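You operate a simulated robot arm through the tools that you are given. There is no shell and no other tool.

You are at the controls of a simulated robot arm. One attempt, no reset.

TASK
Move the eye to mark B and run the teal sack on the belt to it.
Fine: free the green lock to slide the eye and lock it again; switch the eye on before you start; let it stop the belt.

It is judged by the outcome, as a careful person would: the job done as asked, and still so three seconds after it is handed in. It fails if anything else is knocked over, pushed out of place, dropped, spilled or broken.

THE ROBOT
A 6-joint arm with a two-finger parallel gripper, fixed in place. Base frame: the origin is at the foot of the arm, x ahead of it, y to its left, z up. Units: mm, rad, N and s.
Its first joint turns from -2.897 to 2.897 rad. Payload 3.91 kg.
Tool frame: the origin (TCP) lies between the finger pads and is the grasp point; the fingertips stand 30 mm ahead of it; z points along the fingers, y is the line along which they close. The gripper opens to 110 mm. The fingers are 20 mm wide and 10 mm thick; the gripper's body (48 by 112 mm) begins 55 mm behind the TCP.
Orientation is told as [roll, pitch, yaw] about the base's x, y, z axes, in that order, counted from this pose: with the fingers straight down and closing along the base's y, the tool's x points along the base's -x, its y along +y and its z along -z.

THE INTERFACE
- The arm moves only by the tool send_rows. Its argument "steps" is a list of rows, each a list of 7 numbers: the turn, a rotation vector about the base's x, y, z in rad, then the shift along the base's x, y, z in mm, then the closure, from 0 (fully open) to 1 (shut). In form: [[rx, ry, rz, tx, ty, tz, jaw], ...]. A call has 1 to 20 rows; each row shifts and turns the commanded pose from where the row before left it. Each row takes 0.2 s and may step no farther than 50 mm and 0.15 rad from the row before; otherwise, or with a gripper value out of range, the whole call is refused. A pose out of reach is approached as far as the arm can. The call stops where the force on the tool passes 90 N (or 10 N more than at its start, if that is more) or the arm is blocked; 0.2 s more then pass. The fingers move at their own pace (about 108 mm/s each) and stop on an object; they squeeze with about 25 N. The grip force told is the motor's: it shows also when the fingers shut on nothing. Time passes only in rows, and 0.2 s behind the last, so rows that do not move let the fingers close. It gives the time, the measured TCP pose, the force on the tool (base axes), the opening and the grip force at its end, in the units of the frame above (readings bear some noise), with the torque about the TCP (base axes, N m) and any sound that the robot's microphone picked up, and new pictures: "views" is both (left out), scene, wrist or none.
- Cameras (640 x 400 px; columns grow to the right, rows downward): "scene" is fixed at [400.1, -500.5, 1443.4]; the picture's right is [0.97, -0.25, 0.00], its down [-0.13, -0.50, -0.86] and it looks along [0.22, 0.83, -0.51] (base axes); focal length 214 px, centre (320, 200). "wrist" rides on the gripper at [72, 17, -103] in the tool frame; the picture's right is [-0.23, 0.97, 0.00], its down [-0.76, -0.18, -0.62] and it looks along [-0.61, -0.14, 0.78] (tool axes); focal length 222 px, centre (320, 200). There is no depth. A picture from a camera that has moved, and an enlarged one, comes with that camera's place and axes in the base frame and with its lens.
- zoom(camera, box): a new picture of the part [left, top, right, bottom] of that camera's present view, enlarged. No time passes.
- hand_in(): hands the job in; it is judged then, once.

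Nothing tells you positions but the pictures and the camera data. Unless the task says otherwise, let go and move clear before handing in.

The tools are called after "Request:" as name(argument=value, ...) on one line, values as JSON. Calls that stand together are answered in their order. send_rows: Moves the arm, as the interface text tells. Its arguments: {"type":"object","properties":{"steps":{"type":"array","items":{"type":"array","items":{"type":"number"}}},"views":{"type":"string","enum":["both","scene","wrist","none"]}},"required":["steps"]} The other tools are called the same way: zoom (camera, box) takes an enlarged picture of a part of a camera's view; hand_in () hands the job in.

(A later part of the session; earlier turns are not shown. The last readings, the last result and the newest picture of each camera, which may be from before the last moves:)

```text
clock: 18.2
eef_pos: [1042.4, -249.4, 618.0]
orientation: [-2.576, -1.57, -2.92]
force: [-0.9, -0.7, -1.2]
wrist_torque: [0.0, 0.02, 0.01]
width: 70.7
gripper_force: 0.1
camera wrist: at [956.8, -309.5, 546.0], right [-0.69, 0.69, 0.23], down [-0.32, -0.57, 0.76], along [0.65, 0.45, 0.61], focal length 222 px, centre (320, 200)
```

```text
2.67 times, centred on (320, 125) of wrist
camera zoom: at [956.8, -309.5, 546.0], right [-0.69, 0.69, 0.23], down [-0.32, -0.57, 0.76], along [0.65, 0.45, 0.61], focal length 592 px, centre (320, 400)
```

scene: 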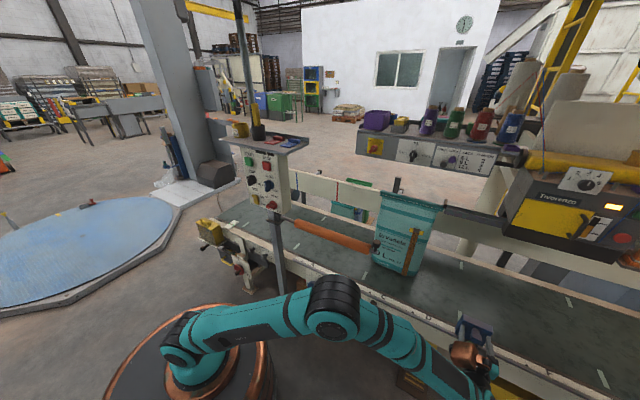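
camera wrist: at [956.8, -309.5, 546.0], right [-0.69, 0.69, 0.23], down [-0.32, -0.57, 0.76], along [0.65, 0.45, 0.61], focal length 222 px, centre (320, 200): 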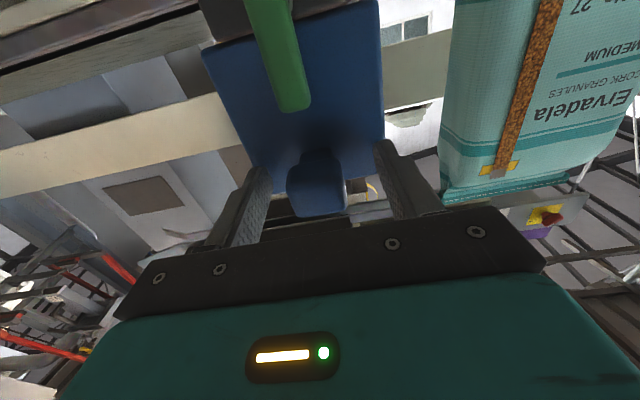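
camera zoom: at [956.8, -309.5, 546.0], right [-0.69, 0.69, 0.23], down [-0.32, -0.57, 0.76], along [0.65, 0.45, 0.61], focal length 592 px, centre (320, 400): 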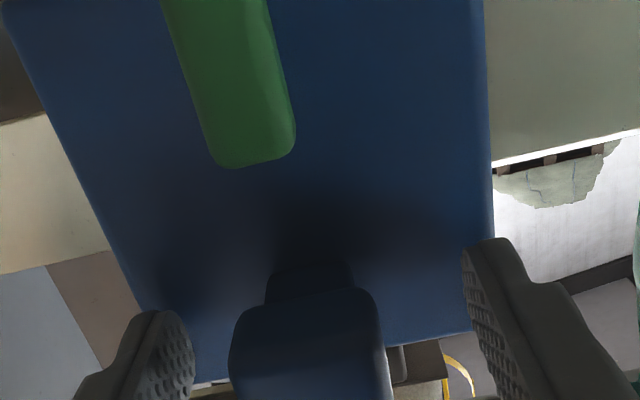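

Request:
send_rows(steps=[[0, 0, 0, 0, 0, 0, 1], [0, 0, 0, 0, 0, 0, 1], [0, 0, 0, 0, 0, 0, 1]], views="wrist")

```text
clock: 19.0
eef_pos: [1043.2, -248.6, 617.8]
orientation: [-2.744, -1.568, -2.752]
force: [1.2, 1.1, 0.3]
wrist_torque: [0.08, -0.02, -0.08]
width: 31.8
gripper_force: 44.8
camera wrist: at [956.8, -309.4, 545.9], right [-0.69, 0.69, 0.23], down [-0.32, -0.57, 0.76], along [0.65, 0.45, 0.61], focal length 222 px, centre (320, 200)
```

wrist: 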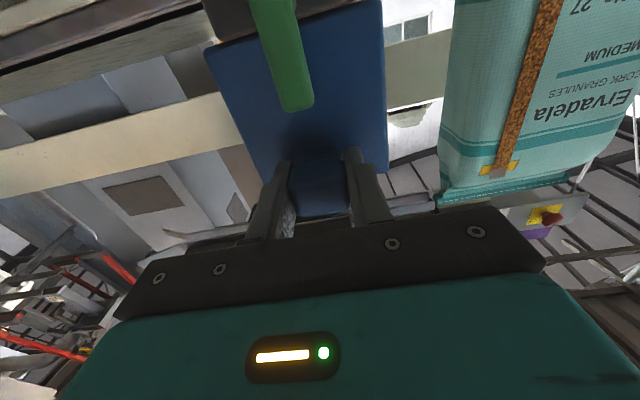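

The knob is gripped (32 mm). I'll slide the eye along the rail towards B, with a short test first.

Request:
send_rows(steps=[[0, 0, 0, -10.6, 10.6, 0, 1], [0, 0, 0, -14.1, 14.1, 0, 1], [0, 0, 0, -17.7, 17.7, 0, 1]], views="both")

```text
clock: 19.8
eef_pos: [999.5, -205.5, 618.8]
orientation: [-2.444, -1.57, -3.051]
force: [6.4, 3.1, 0.0]
wrist_torque: [-0.05, 0.92, 0.07]
width: 31.6
gripper_force: 45.2
camera wrist: at [914.7, -267.4, 546.0], right [-0.69, 0.69, 0.23], down [-0.32, -0.57, 0.76], along [0.65, 0.45, 0.61], focal length 222 px, centre (320, 200)
```

scene: 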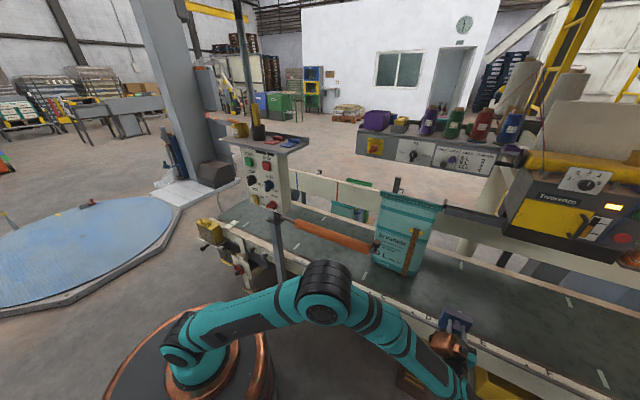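
wrist: 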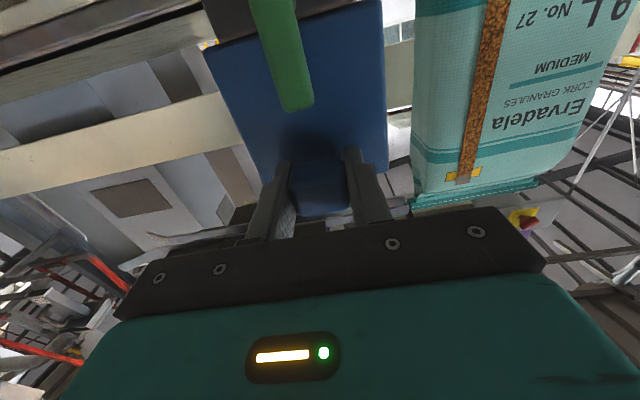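

Request:
zoom(camera="scene", box=[430, 290, 530, 370])

Request:
send_rows(steps=[[0, 0, 0, -21.2, 21.2, 0, 1], [0, 0, 0, -21.2, 21.2, 0, 1], [0, 0, 0, -21.2, 21.2, 0, 1], [0, 0, 0, -21.2, 21.2, 0, 1], [0, 0, 0, -21.2, 21.2, 0, 1], [0, 0, 0, -21.2, 21.2, 0, 1], [0, 0, 0, -21.2, 21.2, 0, 1], [0, 0, 0, -21.2, 21.2, 0, 1]], views="both")

```text
5.00 times, centred on (480, 330) of scene
camera zoom: at [400.1, -500.5, 1443.4], right [0.97, -0.25, 0.0], down [-0.13, -0.5, -0.86], along [0.22, 0.83, -0.51], focal length 1072 px, centre (-480, -450)
```

zoom: 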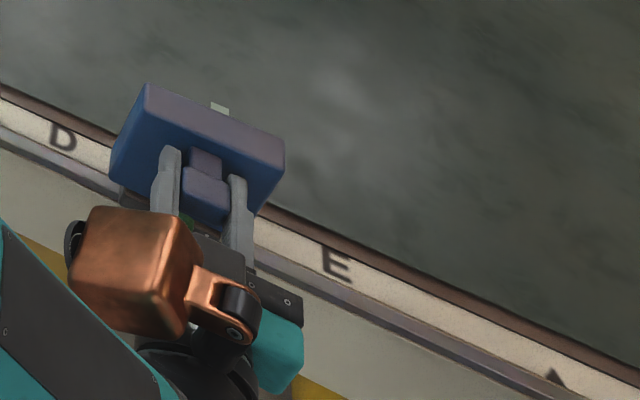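

```text
clock: 21.6
eef_pos: [827.6, -36.6, 618.0]
orientation: [-1.598, -1.571, 2.385]
force: [27.2, 28.9, 7.8]
wrist_torque: [0.12, 0.06, 0.05]
width: 32.1
gripper_force: 45.5
camera wrist: at [742.7, -97.7, 545.7], right [-0.69, 0.69, 0.23], down [-0.32, -0.57, 0.76], along [0.65, 0.45, 0.61], focal length 222 px, centre (320, 200)
```

scene: 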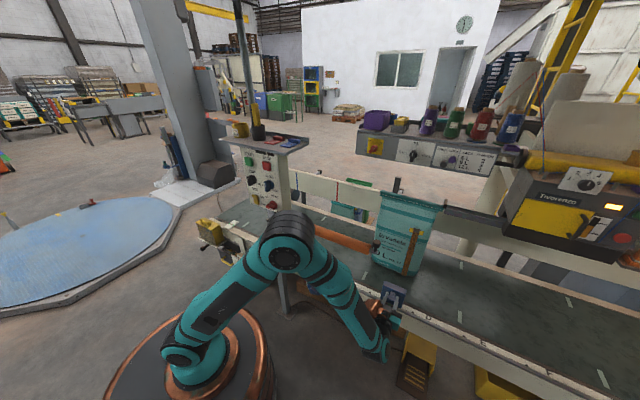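
wrist: 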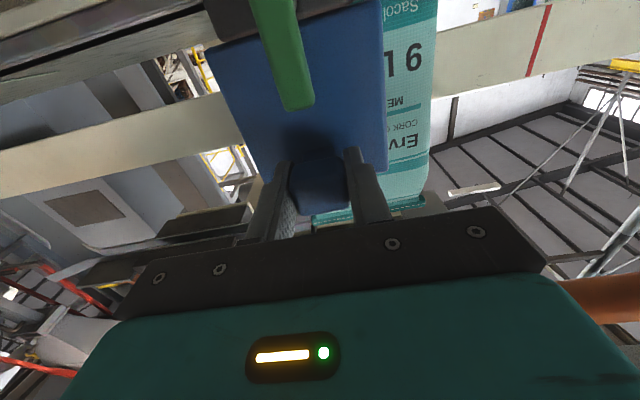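

The slide works, but a sideways force is building up because the rail isn't exactly at 45°. I'll correct for that drift as I go on.

Request:
send_rows(steps=[[0, 0, 0, 1.5, 1.5, 0, 1], [0, 0, 0, 0, 0, 0, 1]], views="none")

```text
clock: 22.2
eef_pos: [829.3, -38.5, 617.8]
orientation: [2.052, -1.571, -1.268]
force: [-14.0, -12.4, 4.5]
wrist_torque: [-1.0, 0.31, 0.48]
width: 31.8
gripper_force: 45.1
```

Request:
send_rows(steps=[[0, 0, 0, -21.6, 20.8, 0, 1], [0, 0, 0, -21.1, 21.3, 0, 1], [0, 0, 0, -21.1, 21.3, 0, 1], [0, 0, 0, -21.1, 21.3, 0, 1]], views="none")

Request:
send_rows(steps=[[0, 0, 0, -21.1, 21.3, 0, 1], [0, 0, 0, -21.1, 21.3, 0, 1], [0, 0, 0, -14.1, 14.2, 0, 1]], views="both")

```text
clock: 23.2
eef_pos: [747.0, 51.5, 619.3]
orientation: [1.287, -1.569, -0.5]
force: [-20.3, -20.4, -21.2]
wrist_torque: [-0.28, 0.32, 0.09]
width: 31.9
gripper_force: 45.2
```

```text
clock: 24.0
eef_pos: [689.9, 106.9, 618.7]
orientation: [-2.299, -1.569, 3.085]
force: [1.4, 2.8, -24.3]
wrist_torque: [-0.52, 0.99, -0.14]
width: 32.1
gripper_force: 44.6
camera wrist: at [604.4, 46.7, 547.1], right [-0.69, 0.69, 0.23], down [-0.31, -0.57, 0.76], along [0.65, 0.45, 0.61], focal length 222 px, centre (320, 200)
```

scene: 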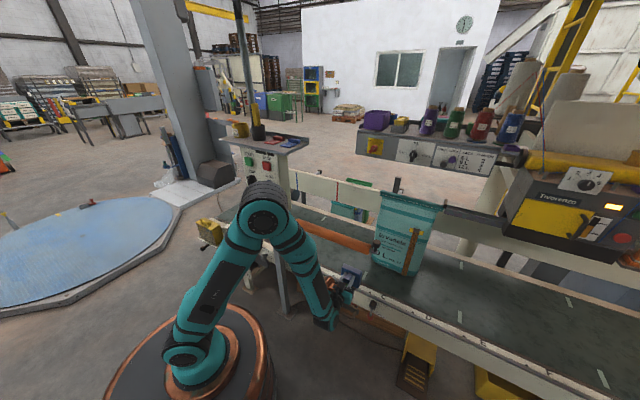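
wrist: 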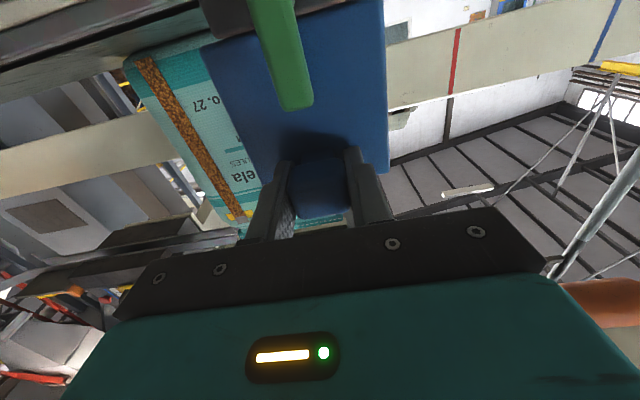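

Request:
send_rows(steps=[[0, 0, 0, -21.1, 21.3, -0.7, 1], [0, 0, 0, -21.1, 21.3, 0, 1], [0, 0, 0, -17.6, 17.7, 0, 1], [0, 0, 0, 0, 0, 0, 1]], views="both")

Request:
zoom(camera="scene", box=[290, 240, 370, 300])

```text
clock: 25.0
eef_pos: [634.7, 163.0, 630.3]
orientation: [1.257, -1.561, -0.47]
force: [-20.7, -19.1, -29.7]
wrist_torque: [-0.5, -0.32, -0.42]
width: 30.6
gripper_force: 45.6
out of reach, approached as far as the arm can: row 3
camera wrist: at [548.4, 102.8, 557.6], right [-0.69, 0.69, 0.24], down [-0.31, -0.57, 0.76], along [0.66, 0.45, 0.6], focal length 222 px, centre (320, 200)
```

scene: 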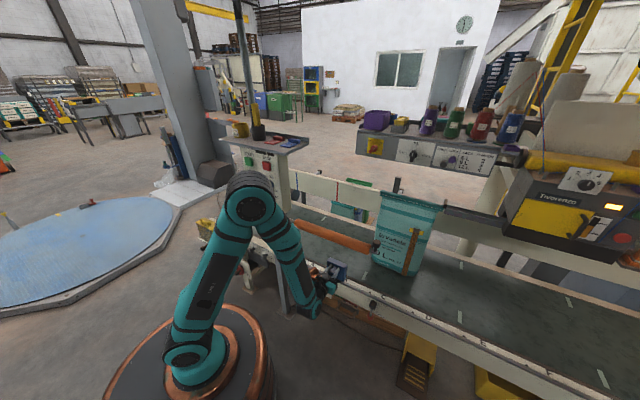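
wrist: 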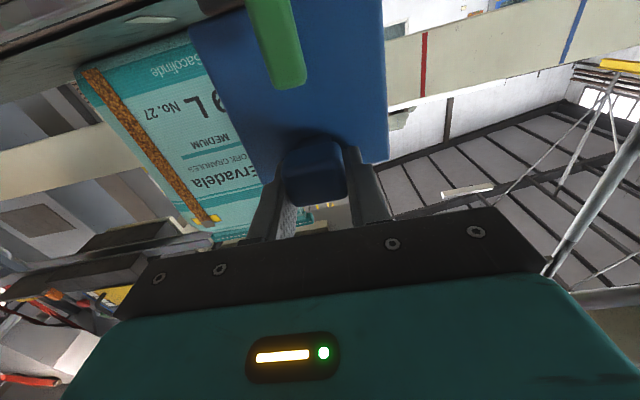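

```text
6.67 times, centred on (330, 270) of scene
camera zoom: at [400.1, -500.5, 1443.4], right [0.97, -0.25, 0.0], down [-0.13, -0.5, -0.86], along [0.22, 0.83, -0.51], focal length 1430 px, centre (253, -267)
```

zoom: 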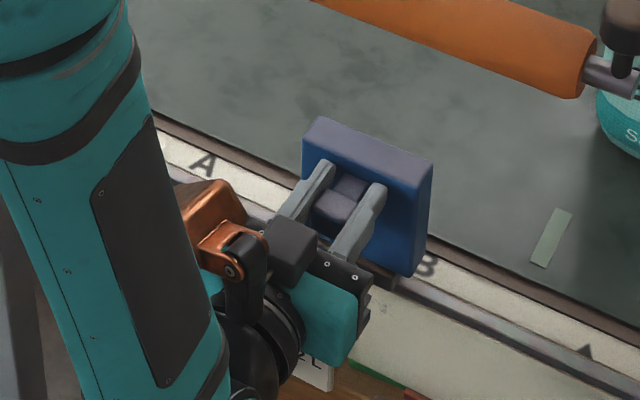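

The arm can't fold in this close with a level tool, and the eye still has about 25 mm to go. I'll let go, tilt the tool down to 45°, and take the knob again.

Request:
send_rows(steps=[[0, 0, 0, 0, 0, 0, 0.36], [0, 0, 0, 0, 0, 0, 0.36], [-0.0925, 0.0925, 0, 0, 0, 0, 0.36], [-0.0925, 0.0925, 0, 0, 0, 0, 0.36], [-0.0925, 0.0925, 0, 0, 0, 2, 0.36], [-0.0925, 0.0925, 0, 0, 0, 2, 0.36], [-0.0925, 0.0925, 0, 0, 0, 2, 0.36], [-0.0925, 0.0925, 0, 0, 0, 2, 0.36], [0, 0, 0, 0, 0, 0, 0.36]], views="both")

Request:
zoom(camera="scene", box=[290, 240, 370, 300])

```text
clock: 27.0
eef_pos: [636.3, 164.7, 637.4]
orientation: [-0.001, -0.786, 0.786]
force: [0.7, -0.4, -0.7]
wrist_torque: [0.01, -0.01, -0.02]
width: 70.4
gripper_force: 0.1
camera wrist: at [536.7, 88.6, 659.9], right [-0.58, 0.8, 0.16], down [0.19, -0.06, 0.98], along [0.79, 0.59, -0.12], focal length 222 px, centre (320, 200)
```

scene: 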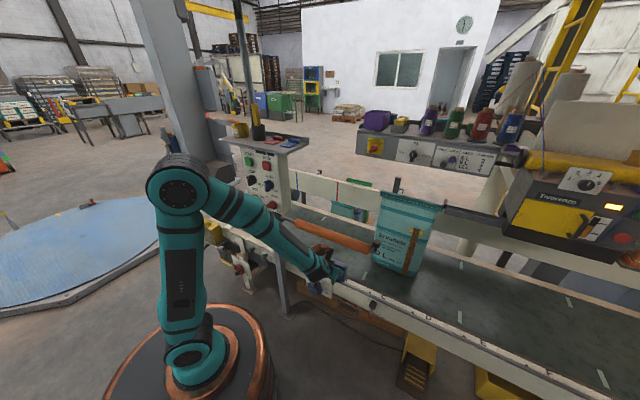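
wrist: 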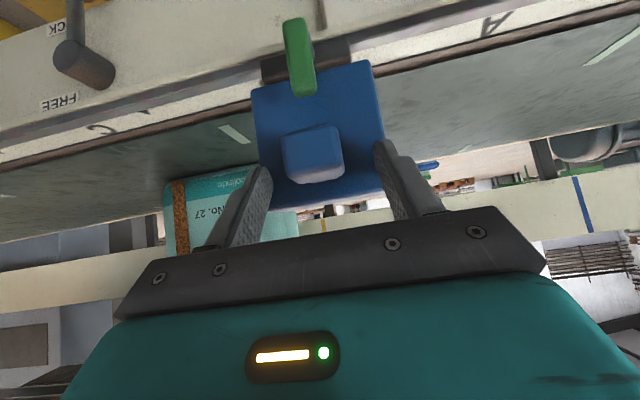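

```text
6.67 times, centred on (330, 270) of scene
camera zoom: at [400.1, -500.5, 1443.4], right [0.97, -0.25, 0.0], down [-0.13, -0.5, -0.86], along [0.22, 0.83, -0.51], focal length 1430 px, centre (253, -267)
```

zoom: 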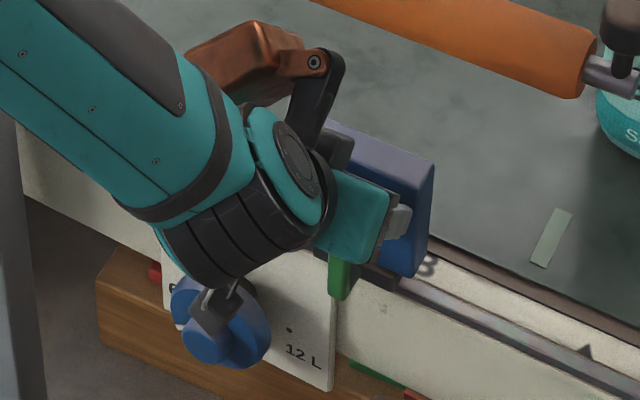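

Request:
zoom(camera="wrist", box=[60, 70, 220, 170])

Request:
zoom(camera="wrist", box=[240, 0, 400, 100])

Request:
zoom(camera="wrist", box=[480, 0, 640, 100])

```text
4.00 times, centred on (140, 120) of wrist
camera zoom: at [536.7, 88.6, 659.9], right [-0.58, 0.8, 0.16], down [0.19, -0.06, 0.98], along [0.79, 0.59, -0.12], focal length 888 px, centre (1040, 520)
```

zoom: 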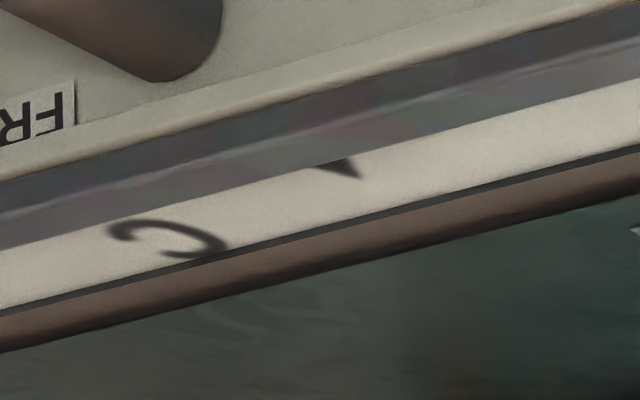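

```text
4.00 times, centred on (320, 50) of wrist
camera zoom: at [536.7, 88.6, 659.9], right [-0.58, 0.8, 0.16], down [0.19, -0.06, 0.98], along [0.79, 0.59, -0.12], focal length 888 px, centre (320, 800)
```

zoom: 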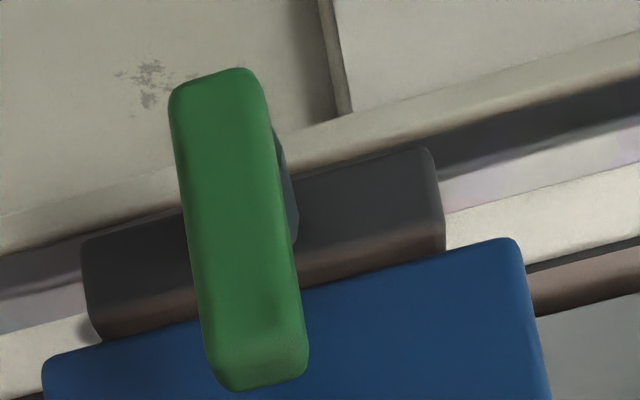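

```text
4.00 times, centred on (560, 50) of wrist
camera zoom: at [536.7, 88.6, 659.9], right [-0.58, 0.8, 0.16], down [0.19, -0.06, 0.98], along [0.79, 0.59, -0.12], focal length 888 px, centre (-640, 800)
```

zoom: 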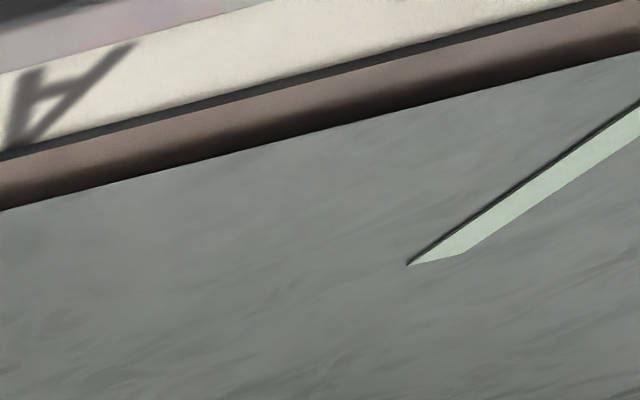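

Request:
send_rows(steps=[[0, 0, 0, 0, 0, -7, 0.36], [0, 0, 0, 0, 0, 0, 1], [0, 0, 0, 0, 0, 0, 1], [0, 0, 0, 0, 0, 0, 1]], views="wrist")

```text
clock: 28.0
eef_pos: [636.6, 164.6, 630.0]
orientation: [0.001, -0.788, 0.787]
force: [0.8, 0.2, 1.6]
wrist_torque: [-0.38, 0.24, -0.06]
width: 31.7
gripper_force: 44.6
camera wrist: at [536.5, 89.3, 652.2], right [-0.58, 0.8, 0.16], down [0.19, -0.06, 0.98], along [0.79, 0.6, -0.12], focal length 222 px, centre (320, 200)
```

wrist: 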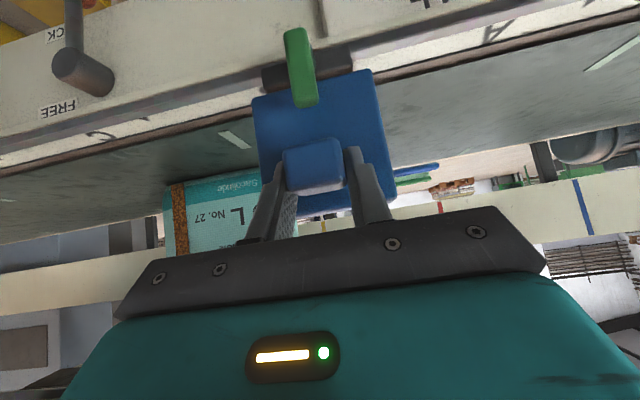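

Request:
send_rows(steps=[[0, 0, 0, -9.2, 9.3, 0, 1], [0, 0, 0, -9.2, 9.3, 0, 1], [0, 0, 0, 0, 0, 0, 1]], views="both")

Request:
zoom(camera="scene", box=[290, 240, 370, 300])

Request:
zoom(camera="wrist", box=[180, 20, 420, 170])

```text
clock: 28.8
eef_pos: [619.5, 183.4, 630.8]
orientation: [-0.001, -0.787, 0.785]
force: [-1.3, -2.3, -3.8]
wrist_torque: [0.38, -0.28, -0.29]
width: 31.8
gripper_force: 45.4
camera wrist: at [518.6, 107.2, 652.3], right [-0.58, 0.8, 0.16], down [0.19, -0.06, 0.98], along [0.79, 0.59, -0.12], focal length 222 px, centre (320, 200)
```

scene: 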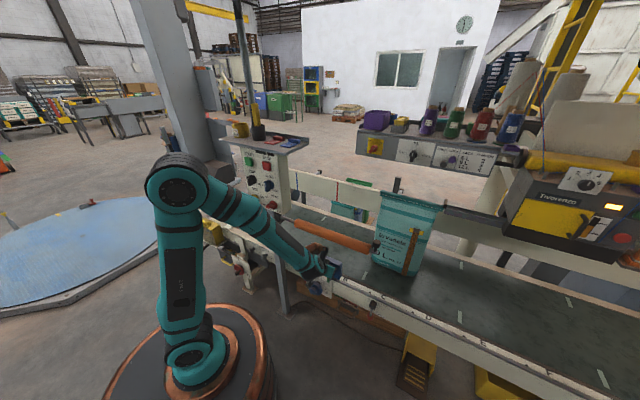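
wrist: 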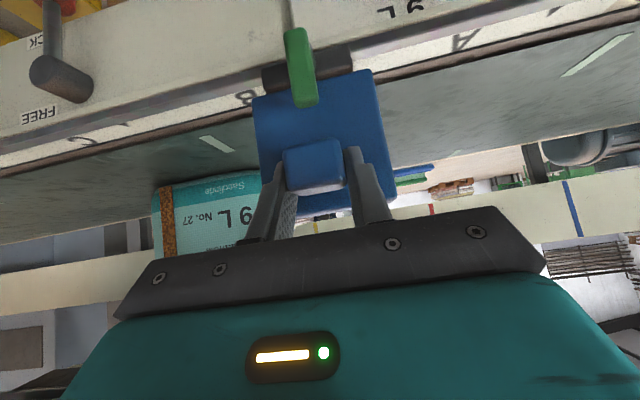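

```text
6.67 times, centred on (330, 270) of scene
camera zoom: at [400.1, -500.5, 1443.4], right [0.97, -0.25, 0.0], down [-0.13, -0.5, -0.86], along [0.22, 0.83, -0.51], focal length 1430 px, centre (253, -267)
```

zoom: 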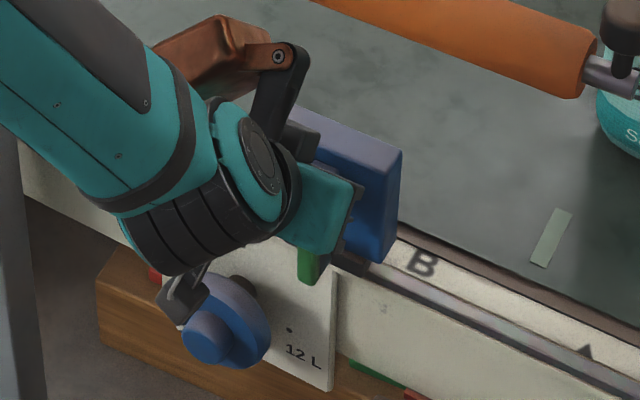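

```text
2.67 times, centred on (300, 95) of wrist
camera zoom: at [518.6, 107.2, 652.3], right [-0.58, 0.8, 0.16], down [0.19, -0.06, 0.98], along [0.79, 0.59, -0.12], focal length 592 px, centre (373, 480)
```

zoom: 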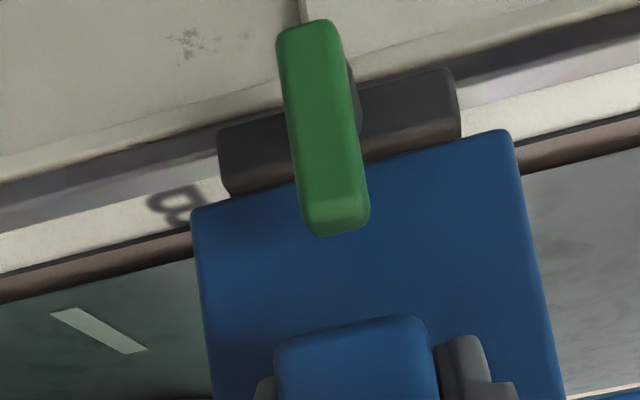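

The eye is at s≈308, and its 65 mm gap to the letter B matches the mark's own triangle-to-letter spacing, so it's on B. Next I'll let go, shut the fingers and come in to the right of the raised lever to lock it again.

Request:
send_rows(steps=[[0, 0, 0, 0, 0, 0, 0.36], [0, 0, 0, 0, 0, 0, 0.36], [0, 0, 0, -15, -15, 21, 0.36], [0, 0, 0, -15, -15, 21, 0.36], [0, 0, 0, 11.3, -11.3, 0, 1], [0, 0, 0, 11.3, -11.3, 0, 1], [0, 0, 0, 0, 0, 0, 1], [0, 0, 0, 10, 10, -40, 1], [0, 0, 0, 10.3, 10.3, -43, 1], [0, 0, 0, 0, 0, 0, 1]], views="both")

Request:
zoom(camera="wrist", box=[180, 20, 420, 170])

Request:
zoom(camera="scene", box=[290, 240, 370, 300])

```text
clock: 31.0
eef_pos: [631.1, 149.3, 588.6]
orientation: [-0.001, -0.788, 0.787]
force: [-0.2, 0.1, 0.2]
wrist_torque: [0.02, 0.02, 0.02]
width: 0.0
gripper_force: 24.9
camera wrist: at [530.4, 74.0, 611.0], right [-0.58, 0.8, 0.16], down [0.19, -0.06, 0.98], along [0.79, 0.6, -0.12], focal length 222 px, centre (320, 200)
```

scene: 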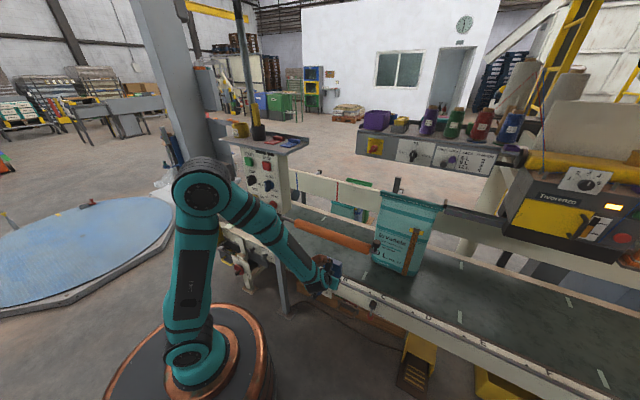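
wrist: 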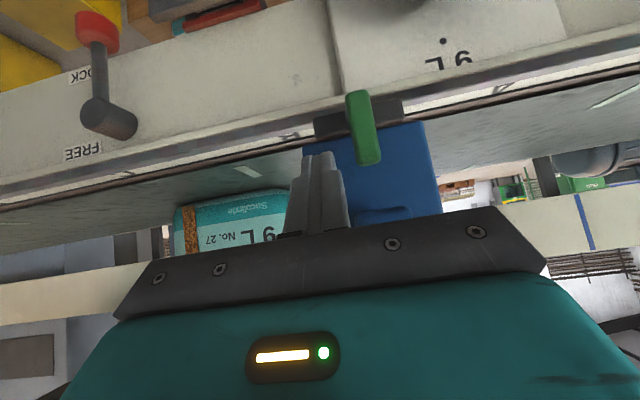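

```text
2.67 times, centred on (300, 95) of wrist
camera zoom: at [530.4, 74.0, 611.0], right [-0.58, 0.8, 0.16], down [0.19, -0.06, 0.98], along [0.79, 0.6, -0.12], focal length 592 px, centre (373, 480)
```

zoom: 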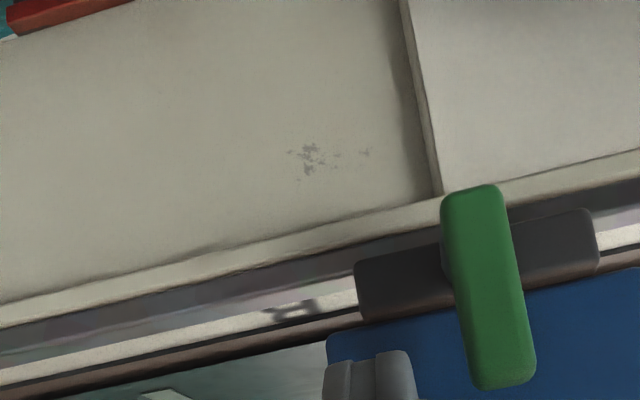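

```text
6.67 times, centred on (330, 270) of scene
camera zoom: at [400.1, -500.5, 1443.4], right [0.97, -0.25, 0.0], down [-0.13, -0.5, -0.86], along [0.22, 0.83, -0.51], focal length 1430 px, centre (253, -267)
```

zoom: 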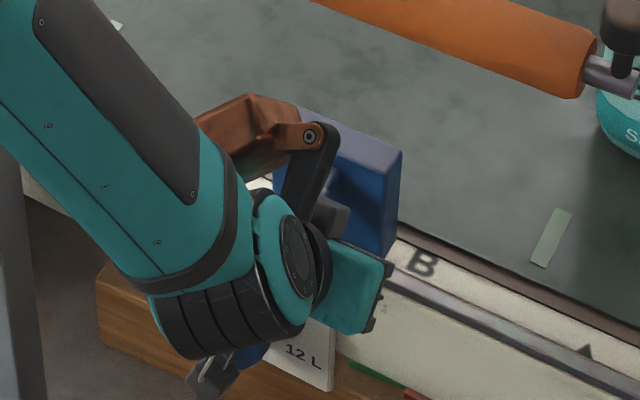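

Request:
send_rows(steps=[[0, 0, 0, -5, 5, 0, 1], [0, 0, 0, -5, 5, 0, 1], [0, 0, 0, -5, 5, 1, 1], [0, 0, 0, -5, 5, 1, 1], [0, 0, 0, 0, 0, 0, 1]], views="wrist")

Request:
zoom(camera="wrist", box=[180, 20, 420, 170])

```text
clock: 32.2
eef_pos: [609.9, 170.9, 590.3]
orientation: [0.002, -0.781, 0.786]
force: [-10.4, -11.5, -31.5]
wrist_torque: [-0.05, -0.44, 0.16]
width: 0.0
gripper_force: 25.0
camera wrist: at [510.0, 94.7, 612.2], right [-0.57, 0.8, 0.16], down [0.2, -0.06, 0.98], along [0.79, 0.59, -0.13], focal length 222 px, centre (320, 200)
```

wrist: 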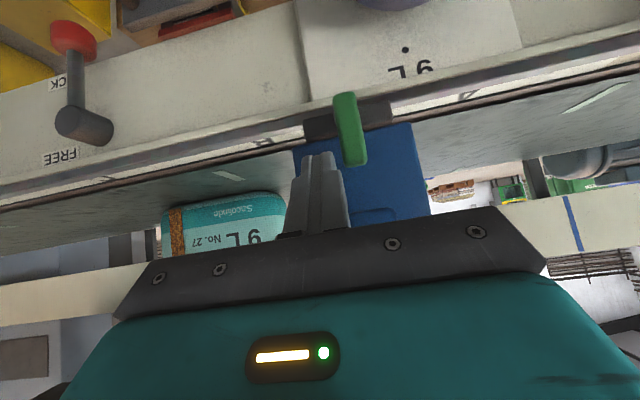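

```text
2.67 times, centred on (300, 95) of wrist
camera zoom: at [510.0, 94.7, 612.2], right [-0.57, 0.8, 0.16], down [0.2, -0.06, 0.98], along [0.79, 0.59, -0.13], focal length 592 px, centre (373, 480)
```

zoom: 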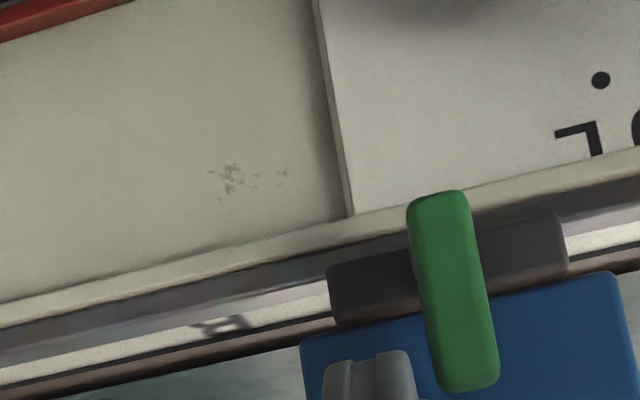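

Something pushed the eye along with the finger: the force is down and back, so a finger probably caught the knob. I'll look more closely before moving again.

Request:
zoom(camera="wrist", box=[260, 80, 440, 240])

Request:
zoom(camera="scene", box=[300, 250, 360, 300])

```text
2.50 times, centred on (350, 160) of wrist
camera zoom: at [510.0, 94.7, 612.2], right [-0.57, 0.8, 0.16], down [0.2, -0.06, 0.98], along [0.79, 0.59, -0.13], focal length 555 px, centre (245, 300)
```

zoom: 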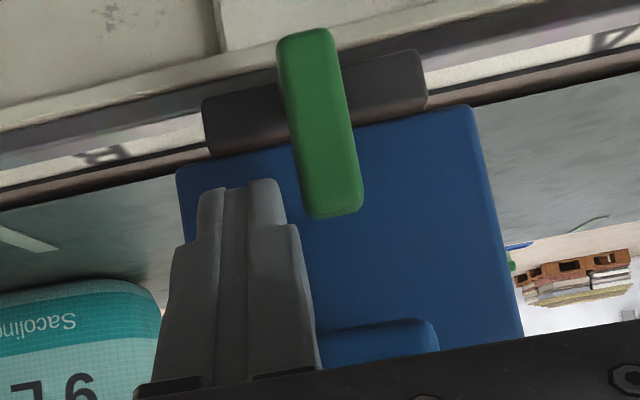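

```text
8.00 times, centred on (330, 275) of scene
camera zoom: at [400.1, -500.5, 1443.4], right [0.97, -0.25, 0.0], down [-0.13, -0.5, -0.86], along [0.22, 0.83, -0.51], focal length 1716 px, centre (240, -400)
```

zoom: 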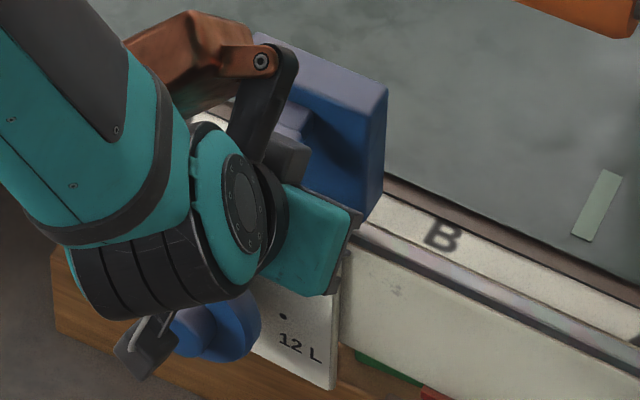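

The flared finger base caught the knob and pushed the eye about 18 mm past B. I'll retreat, grip the knob again to bring it back, and later swing the lever with a sideways-pointing tool that stays below the knob.

Request:
send_rows(steps=[[0, 0, 0, 6, -6, 0, 1], [0, 0, 0, -15, -15, 21, 1], [0, 0, 0, -15, -15, 21, 1], [0, 0, 0, -9, 9, 8, 0.36], [0, 0, 0, -9, 9, 8, 0.36], [0, 0, 0, 0, 0, 0, 0.36]], views="both")

Request:
zoom(camera="wrist", box=[180, 20, 420, 170])

```text
clock: 33.6
eef_pos: [569.1, 152.3, 649.4]
orientation: [-0.001, -0.787, 0.788]
force: [-0.3, -0.3, -0.3]
wrist_torque: [-0.01, 0.02, 0.02]
width: 70.5
gripper_force: 0.1
camera wrist: at [469.2, 76.3, 672.2], right [-0.58, 0.8, 0.16], down [0.19, -0.06, 0.98], along [0.79, 0.59, -0.12], focal length 222 px, centre (320, 200)
```

scene: 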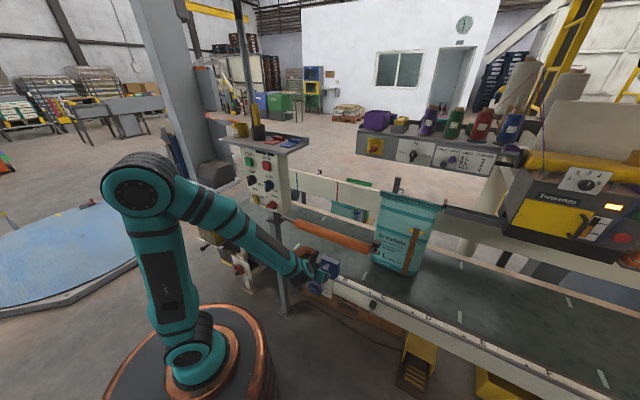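
wrist: 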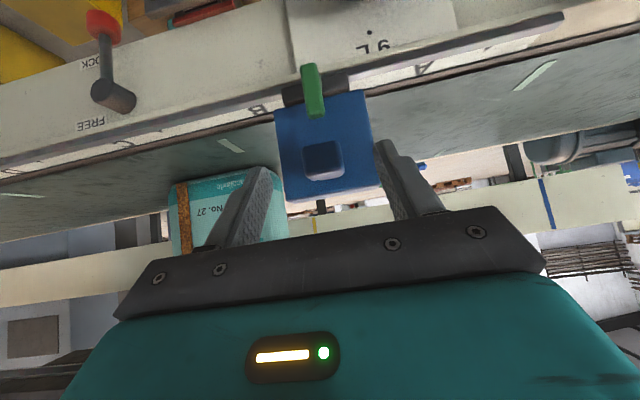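

```text
2.67 times, centred on (300, 95) of wrist
camera zoom: at [469.2, 76.3, 672.2], right [-0.58, 0.8, 0.16], down [0.19, -0.06, 0.98], along [0.79, 0.59, -0.12], focal length 592 px, centre (373, 480)
```

zoom: 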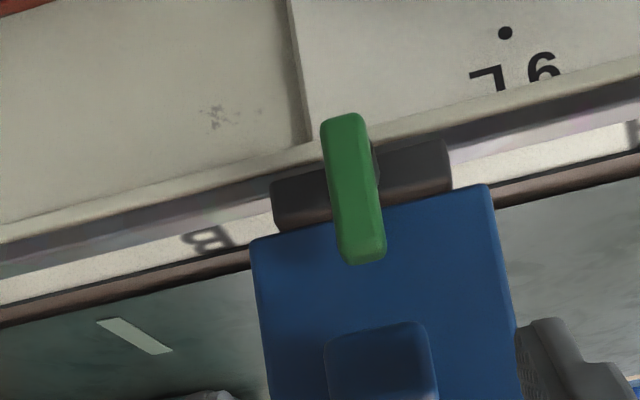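

Request:
send_rows(steps=[[0, 0, 0, 20, 20, -10, 0.36], [0, 0, 0, 20, 20, -9, 0.36], [0, 0, 0, 0, 0, 0, 1], [0, 0, 0, 0, 0, 0, 1], [0, 0, 0, 0, 0, 0, 1]], views="wrist")

```text
clock: 34.8
eef_pos: [611.2, 191.4, 632.6]
orientation: [-0.002, -0.786, 0.785]
force: [0.0, 0.0, 0.3]
wrist_torque: [0.21, -0.08, -0.25]
width: 32.0
gripper_force: 44.8
camera wrist: at [510.5, 115.1, 653.0], right [-0.58, 0.8, 0.16], down [0.19, -0.06, 0.98], along [0.79, 0.59, -0.12], focal length 222 px, centre (320, 200)
```

wrist: 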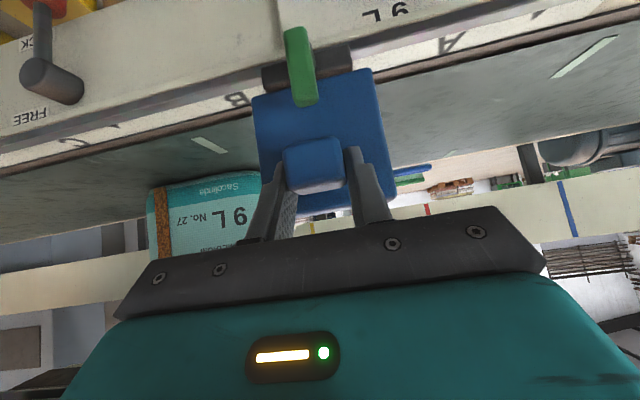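

Request:
send_rows(steps=[[0, 0, 0, 3.9, -3.9, 0, 1], [0, 0, 0, 4, -4, 0, 1], [0, 0, 0, 0, 0, 0, 1]], views="none")

```text
clock: 35.6
eef_pos: [617.6, 184.6, 631.3]
orientation: [-0.002, -0.788, 0.786]
force: [-0.1, 0.6, 7.6]
wrist_torque: [-0.61, 0.35, 0.33]
width: 31.7
gripper_force: 45.1
```

Request:
send_rows(steps=[[0, 0, 0, 1.2, -1.2, 0, 1], [0, 0, 0, 0, 0, 0, 0.36], [0, 0, 0, 0, 0, 0, 0.36], [0, 0, 0, -15, -15, 21, 0.36], [0, 0, 0, -15, -15, 21, 0.36], [0, 0, 0.131, 9.4, -15.6, -5.5, 0.7], [0, 0, 0.131, 9.4, -15.6, -5.5, 1], [0, 0, 0.131, 9.4, -15.6, -5.5, 1], [0, 0, 0.131, 9.4, -15.6, -5.5, 1], [0, 0, 0.131, 9.4, -15.6, -5.5, 1], [0, 0, 0.13, 9.4, -15.6, -5.5, 1], [0.131, 0, 0, 0, 0, -6, 1], [0.131, 0, 0, 0, 0, -6, 1], [0.131, 0, 0, 0, 0, -6, 1], [0.131, 0, 0, 0, 0, -6, 1], [0.131, 0, 0, 0, 0, -6, 1], [0.13, 0, 0, 0, 0, -6, 1], [0, 0, 0, 0, 0, 0, 1]], views="both")

Request:
zoom(camera="scene", box=[290, 240, 370, 300])

```text
clock: 39.4
eef_pos: [644.4, 59.6, 602.7]
orientation: [-2.868, -1.568, -1.844]
force: [-0.6, -0.2, 0.1]
wrist_torque: [0.0, 0.06, 0.0]
width: 0.0
gripper_force: 25.4
camera wrist: at [627.7, -43.0, 530.4], right [-0.97, 0.0, 0.23], down [0.18, -0.63, 0.76], along [0.14, 0.78, 0.61], focal length 222 px, centre (320, 200)
```

scene: 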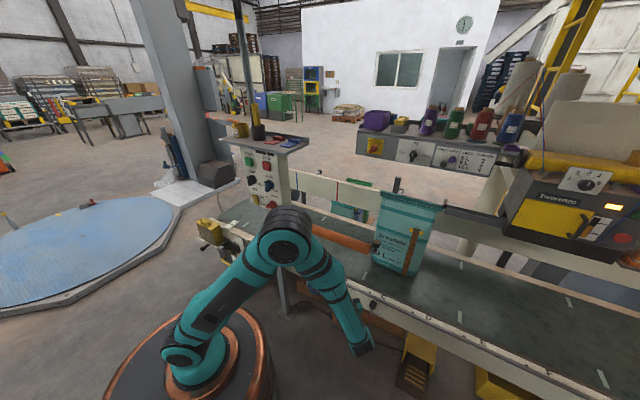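
wrist: 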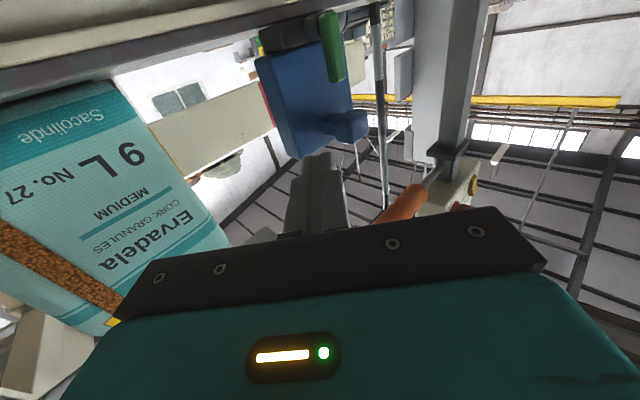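

```text
6.67 times, centred on (330, 270) of scene
camera zoom: at [400.1, -500.5, 1443.4], right [0.97, -0.25, 0.0], down [-0.13, -0.5, -0.86], along [0.22, 0.83, -0.51], focal length 1430 px, centre (253, -267)
```

zoom: 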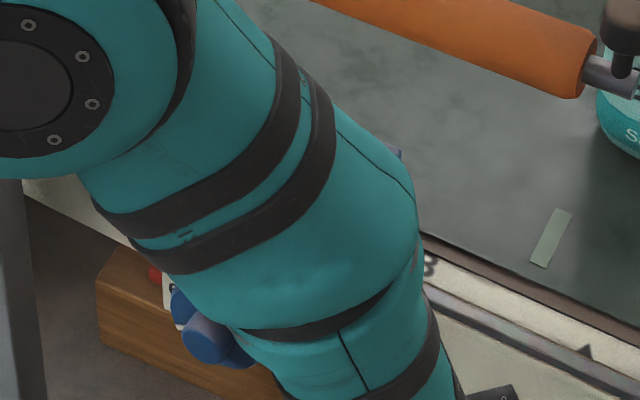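

Request:
send_rows(steps=[[0, 0, 0, 0, 15, -20, 1], [0, 0, 0, 0, 20, -17, 1], [0, 0, 0, -2, 25, 0, 1], [0, 0, 0, -3, 22, 0, 1], [0, 0, 0, 0, 0, 0, 1]], views="wrist")

Request:
zoom(camera="wrist", box=[220, 30, 460, 180])

```text
clock: 40.6
eef_pos: [641.4, 142.5, 565.7]
orientation: [-2.969, -1.569, -1.744]
force: [0.9, 0.1, -0.9]
wrist_torque: [-0.01, 0.0, 0.03]
width: 0.1
gripper_force: 25.3
camera wrist: at [622.7, 38.8, 493.3], right [-0.97, 0.0, 0.23], down [0.18, -0.62, 0.76], along [0.14, 0.78, 0.61], focal length 222 px, centre (320, 200)
```

wrist: 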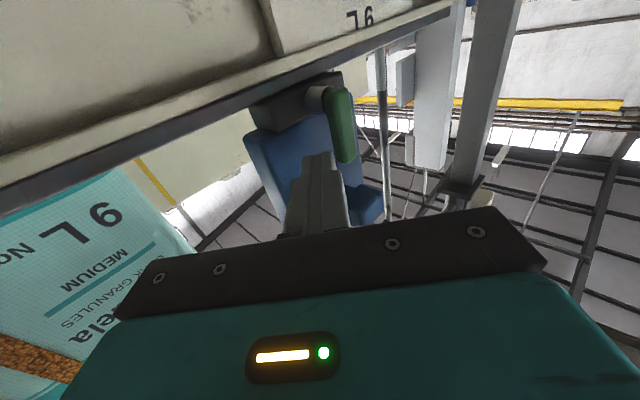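

```text
2.67 times, centred on (340, 105) of wrist
camera zoom: at [622.7, 38.8, 493.3], right [-0.97, 0.0, 0.23], down [0.18, -0.62, 0.76], along [0.14, 0.78, 0.61], focal length 592 px, centre (267, 453)
```

zoom: 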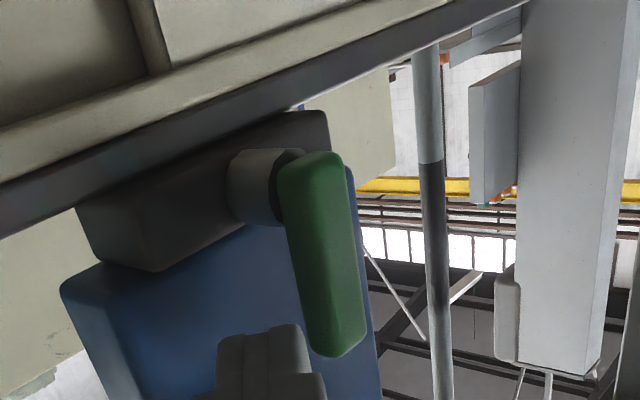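

Request:
send_rows(steps=[[0, 0, 0, -5, 5, 0, 1], [0, 0, 0, -5, 5, 0, 1], [0, 0, 0, 0, 0, 0, 1]], views="wrist")

Request:
zoom(camera="wrist", box=[220, 30, 460, 180])

```text
clock: 41.4
eef_pos: [630.6, 151.6, 565.1]
orientation: [-2.764, -1.569, -1.948]
force: [1.4, -1.4, 2.1]
wrist_torque: [0.07, 0.02, -0.05]
width: 0.1
gripper_force: 25.3
camera wrist: at [612.6, 48.9, 493.6], right [-0.97, 0.0, 0.23], down [0.18, -0.62, 0.76], along [0.14, 0.78, 0.61], focal length 222 px, centre (320, 200)
```

wrist: 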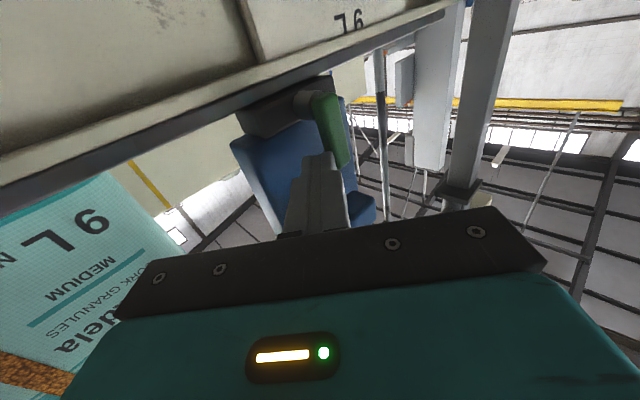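

```text
2.67 times, centred on (340, 105) of wrist
camera zoom: at [612.6, 48.9, 493.6], right [-0.97, 0.0, 0.23], down [0.18, -0.62, 0.76], along [0.14, 0.78, 0.61], focal length 592 px, centre (267, 453)
```

zoom: 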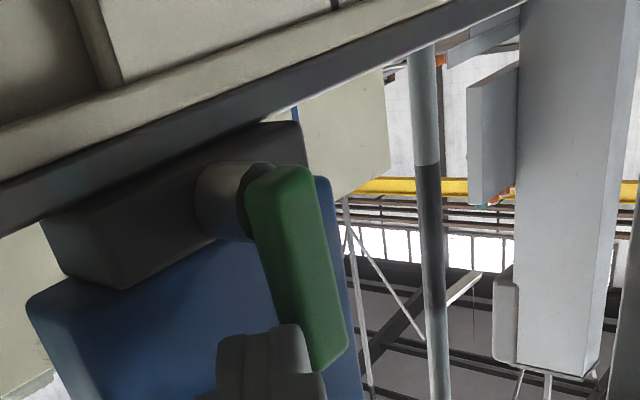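

Request:
send_rows(steps=[[0, 0, 0, -5, 5, 0, 1], [0, 0, 0, -5, 5, 0, 1], [0, 0, 0, 0, 0, 0, 1]], views="wrist")

Request:
zoom(camera="wrist", box=[220, 30, 460, 180])

```text
clock: 42.2
eef_pos: [620.4, 162.0, 565.9]
orientation: [-2.913, -1.571, -1.799]
force: [1.3, 0.0, 0.9]
wrist_torque: [0.05, -0.01, -0.03]
width: 0.1
gripper_force: 24.4
camera wrist: at [602.7, 59.3, 494.0], right [-0.97, 0.0, 0.23], down [0.18, -0.62, 0.76], along [0.14, 0.78, 0.61], focal length 222 px, centre (320, 200)
```

wrist: 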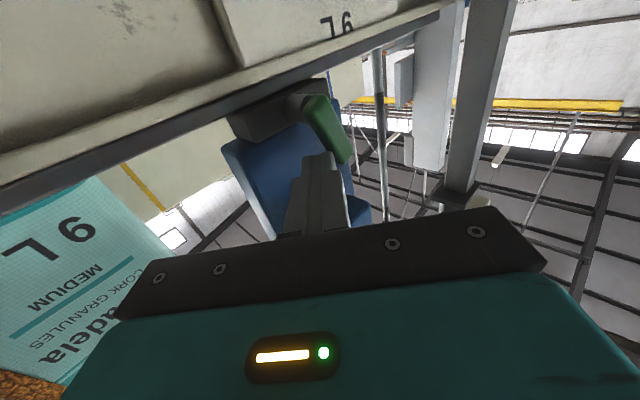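

```text
2.67 times, centred on (340, 105) of wrist
camera zoom: at [602.7, 59.3, 494.0], right [-0.97, 0.0, 0.23], down [0.18, -0.62, 0.76], along [0.14, 0.78, 0.61], focal length 592 px, centre (267, 453)
```

zoom: 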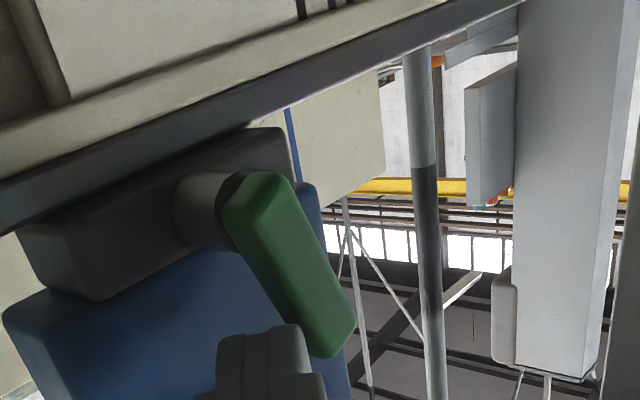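

Request:
send_rows(steps=[[0, 0, 0, -5, 5, 0, 1], [0, 0, 0, -4, 4, -2, 1], [0, 0, 0, -3, 3, -4, 1], [0, 0, 0, 0, 0, 0, 1]], views="wrist")

Request:
zoom(camera="wrist", box=[220, 30, 460, 180])

```text
clock: 43.2
eef_pos: [607.3, 173.6, 560.4]
orientation: [-2.823, -1.568, -1.89]
force: [-0.3, 0.5, 0.4]
wrist_torque: [-0.02, -0.01, -0.03]
width: 0.1
gripper_force: 25.0
camera wrist: at [589.9, 71.3, 488.0], right [-0.97, 0.0, 0.23], down [0.18, -0.62, 0.76], along [0.14, 0.78, 0.61], focal length 222 px, centre (320, 200)
```

wrist: 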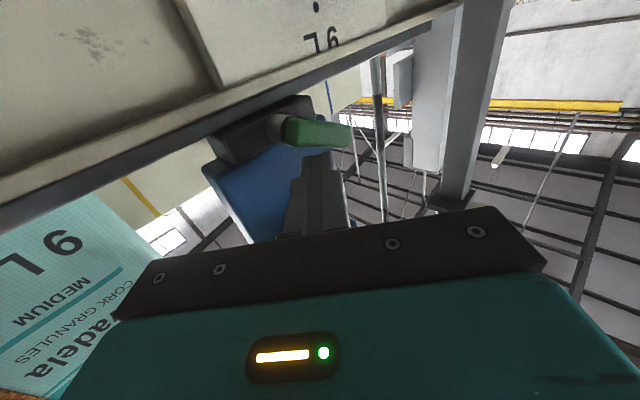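

```text
2.67 times, centred on (340, 105) of wrist
camera zoom: at [589.9, 71.3, 488.0], right [-0.97, 0.0, 0.23], down [0.18, -0.62, 0.76], along [0.14, 0.78, 0.61], focal length 592 px, centre (267, 453)
```

zoom: 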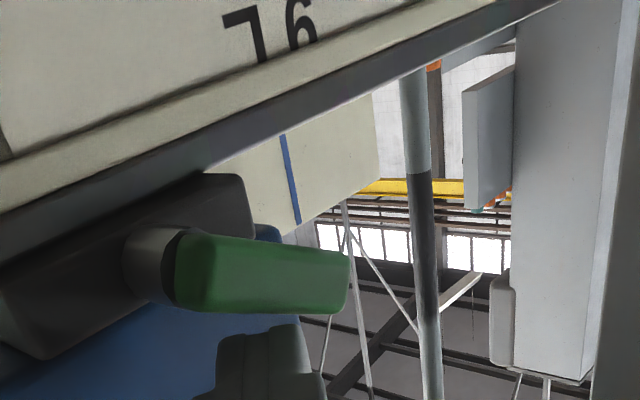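

Request:
send_rows(steps=[[0, 0, 0, 0, 0, -4, 1], [0, 0, 0, 0, 0, -3, 1], [0, 0, 0, 0, 0, -2, 1], [0, 0, 0, 0, 0, -1.5, 1], [0, 0, 0, 0, 0, 0, 1]], views="wrist")

Request:
zoom(camera="wrist", box=[220, 30, 460, 180])

```text
clock: 44.4
eef_pos: [607.4, 174.4, 552.0]
orientation: [-2.422, -1.567, -2.293]
force: [4.2, 6.3, 31.0]
wrist_torque: [0.67, -0.05, 0.31]
width: 0.0
gripper_force: 25.0
camera wrist: at [590.5, 71.5, 478.3], right [-0.97, 0.0, 0.22], down [0.18, -0.63, 0.76], along [0.14, 0.78, 0.61], focal length 222 px, centre (320, 200)
```

wrist: 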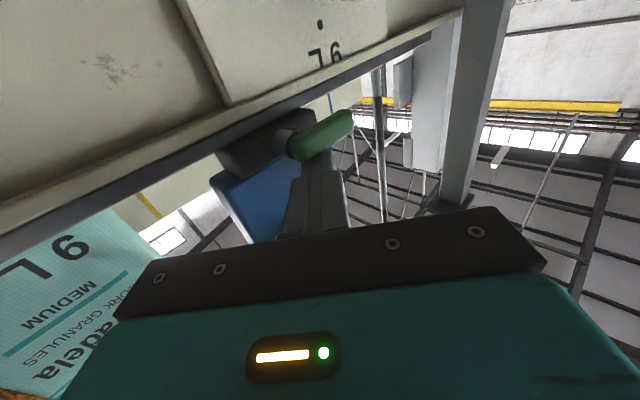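

```text
2.67 times, centred on (340, 105) of wrist
camera zoom: at [590.5, 71.5, 478.3], right [-0.97, 0.0, 0.22], down [0.18, -0.63, 0.76], along [0.14, 0.78, 0.61], focal length 592 px, centre (267, 453)
```

zoom: 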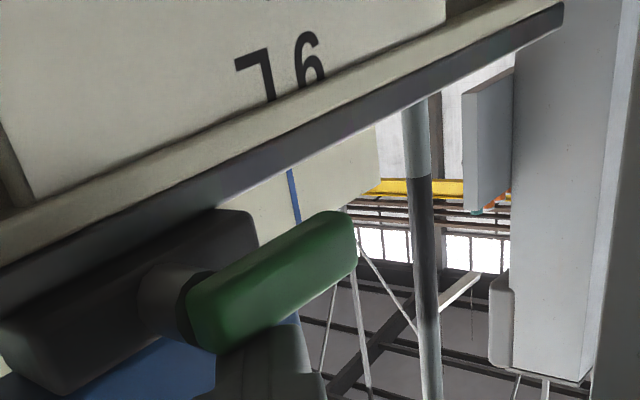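

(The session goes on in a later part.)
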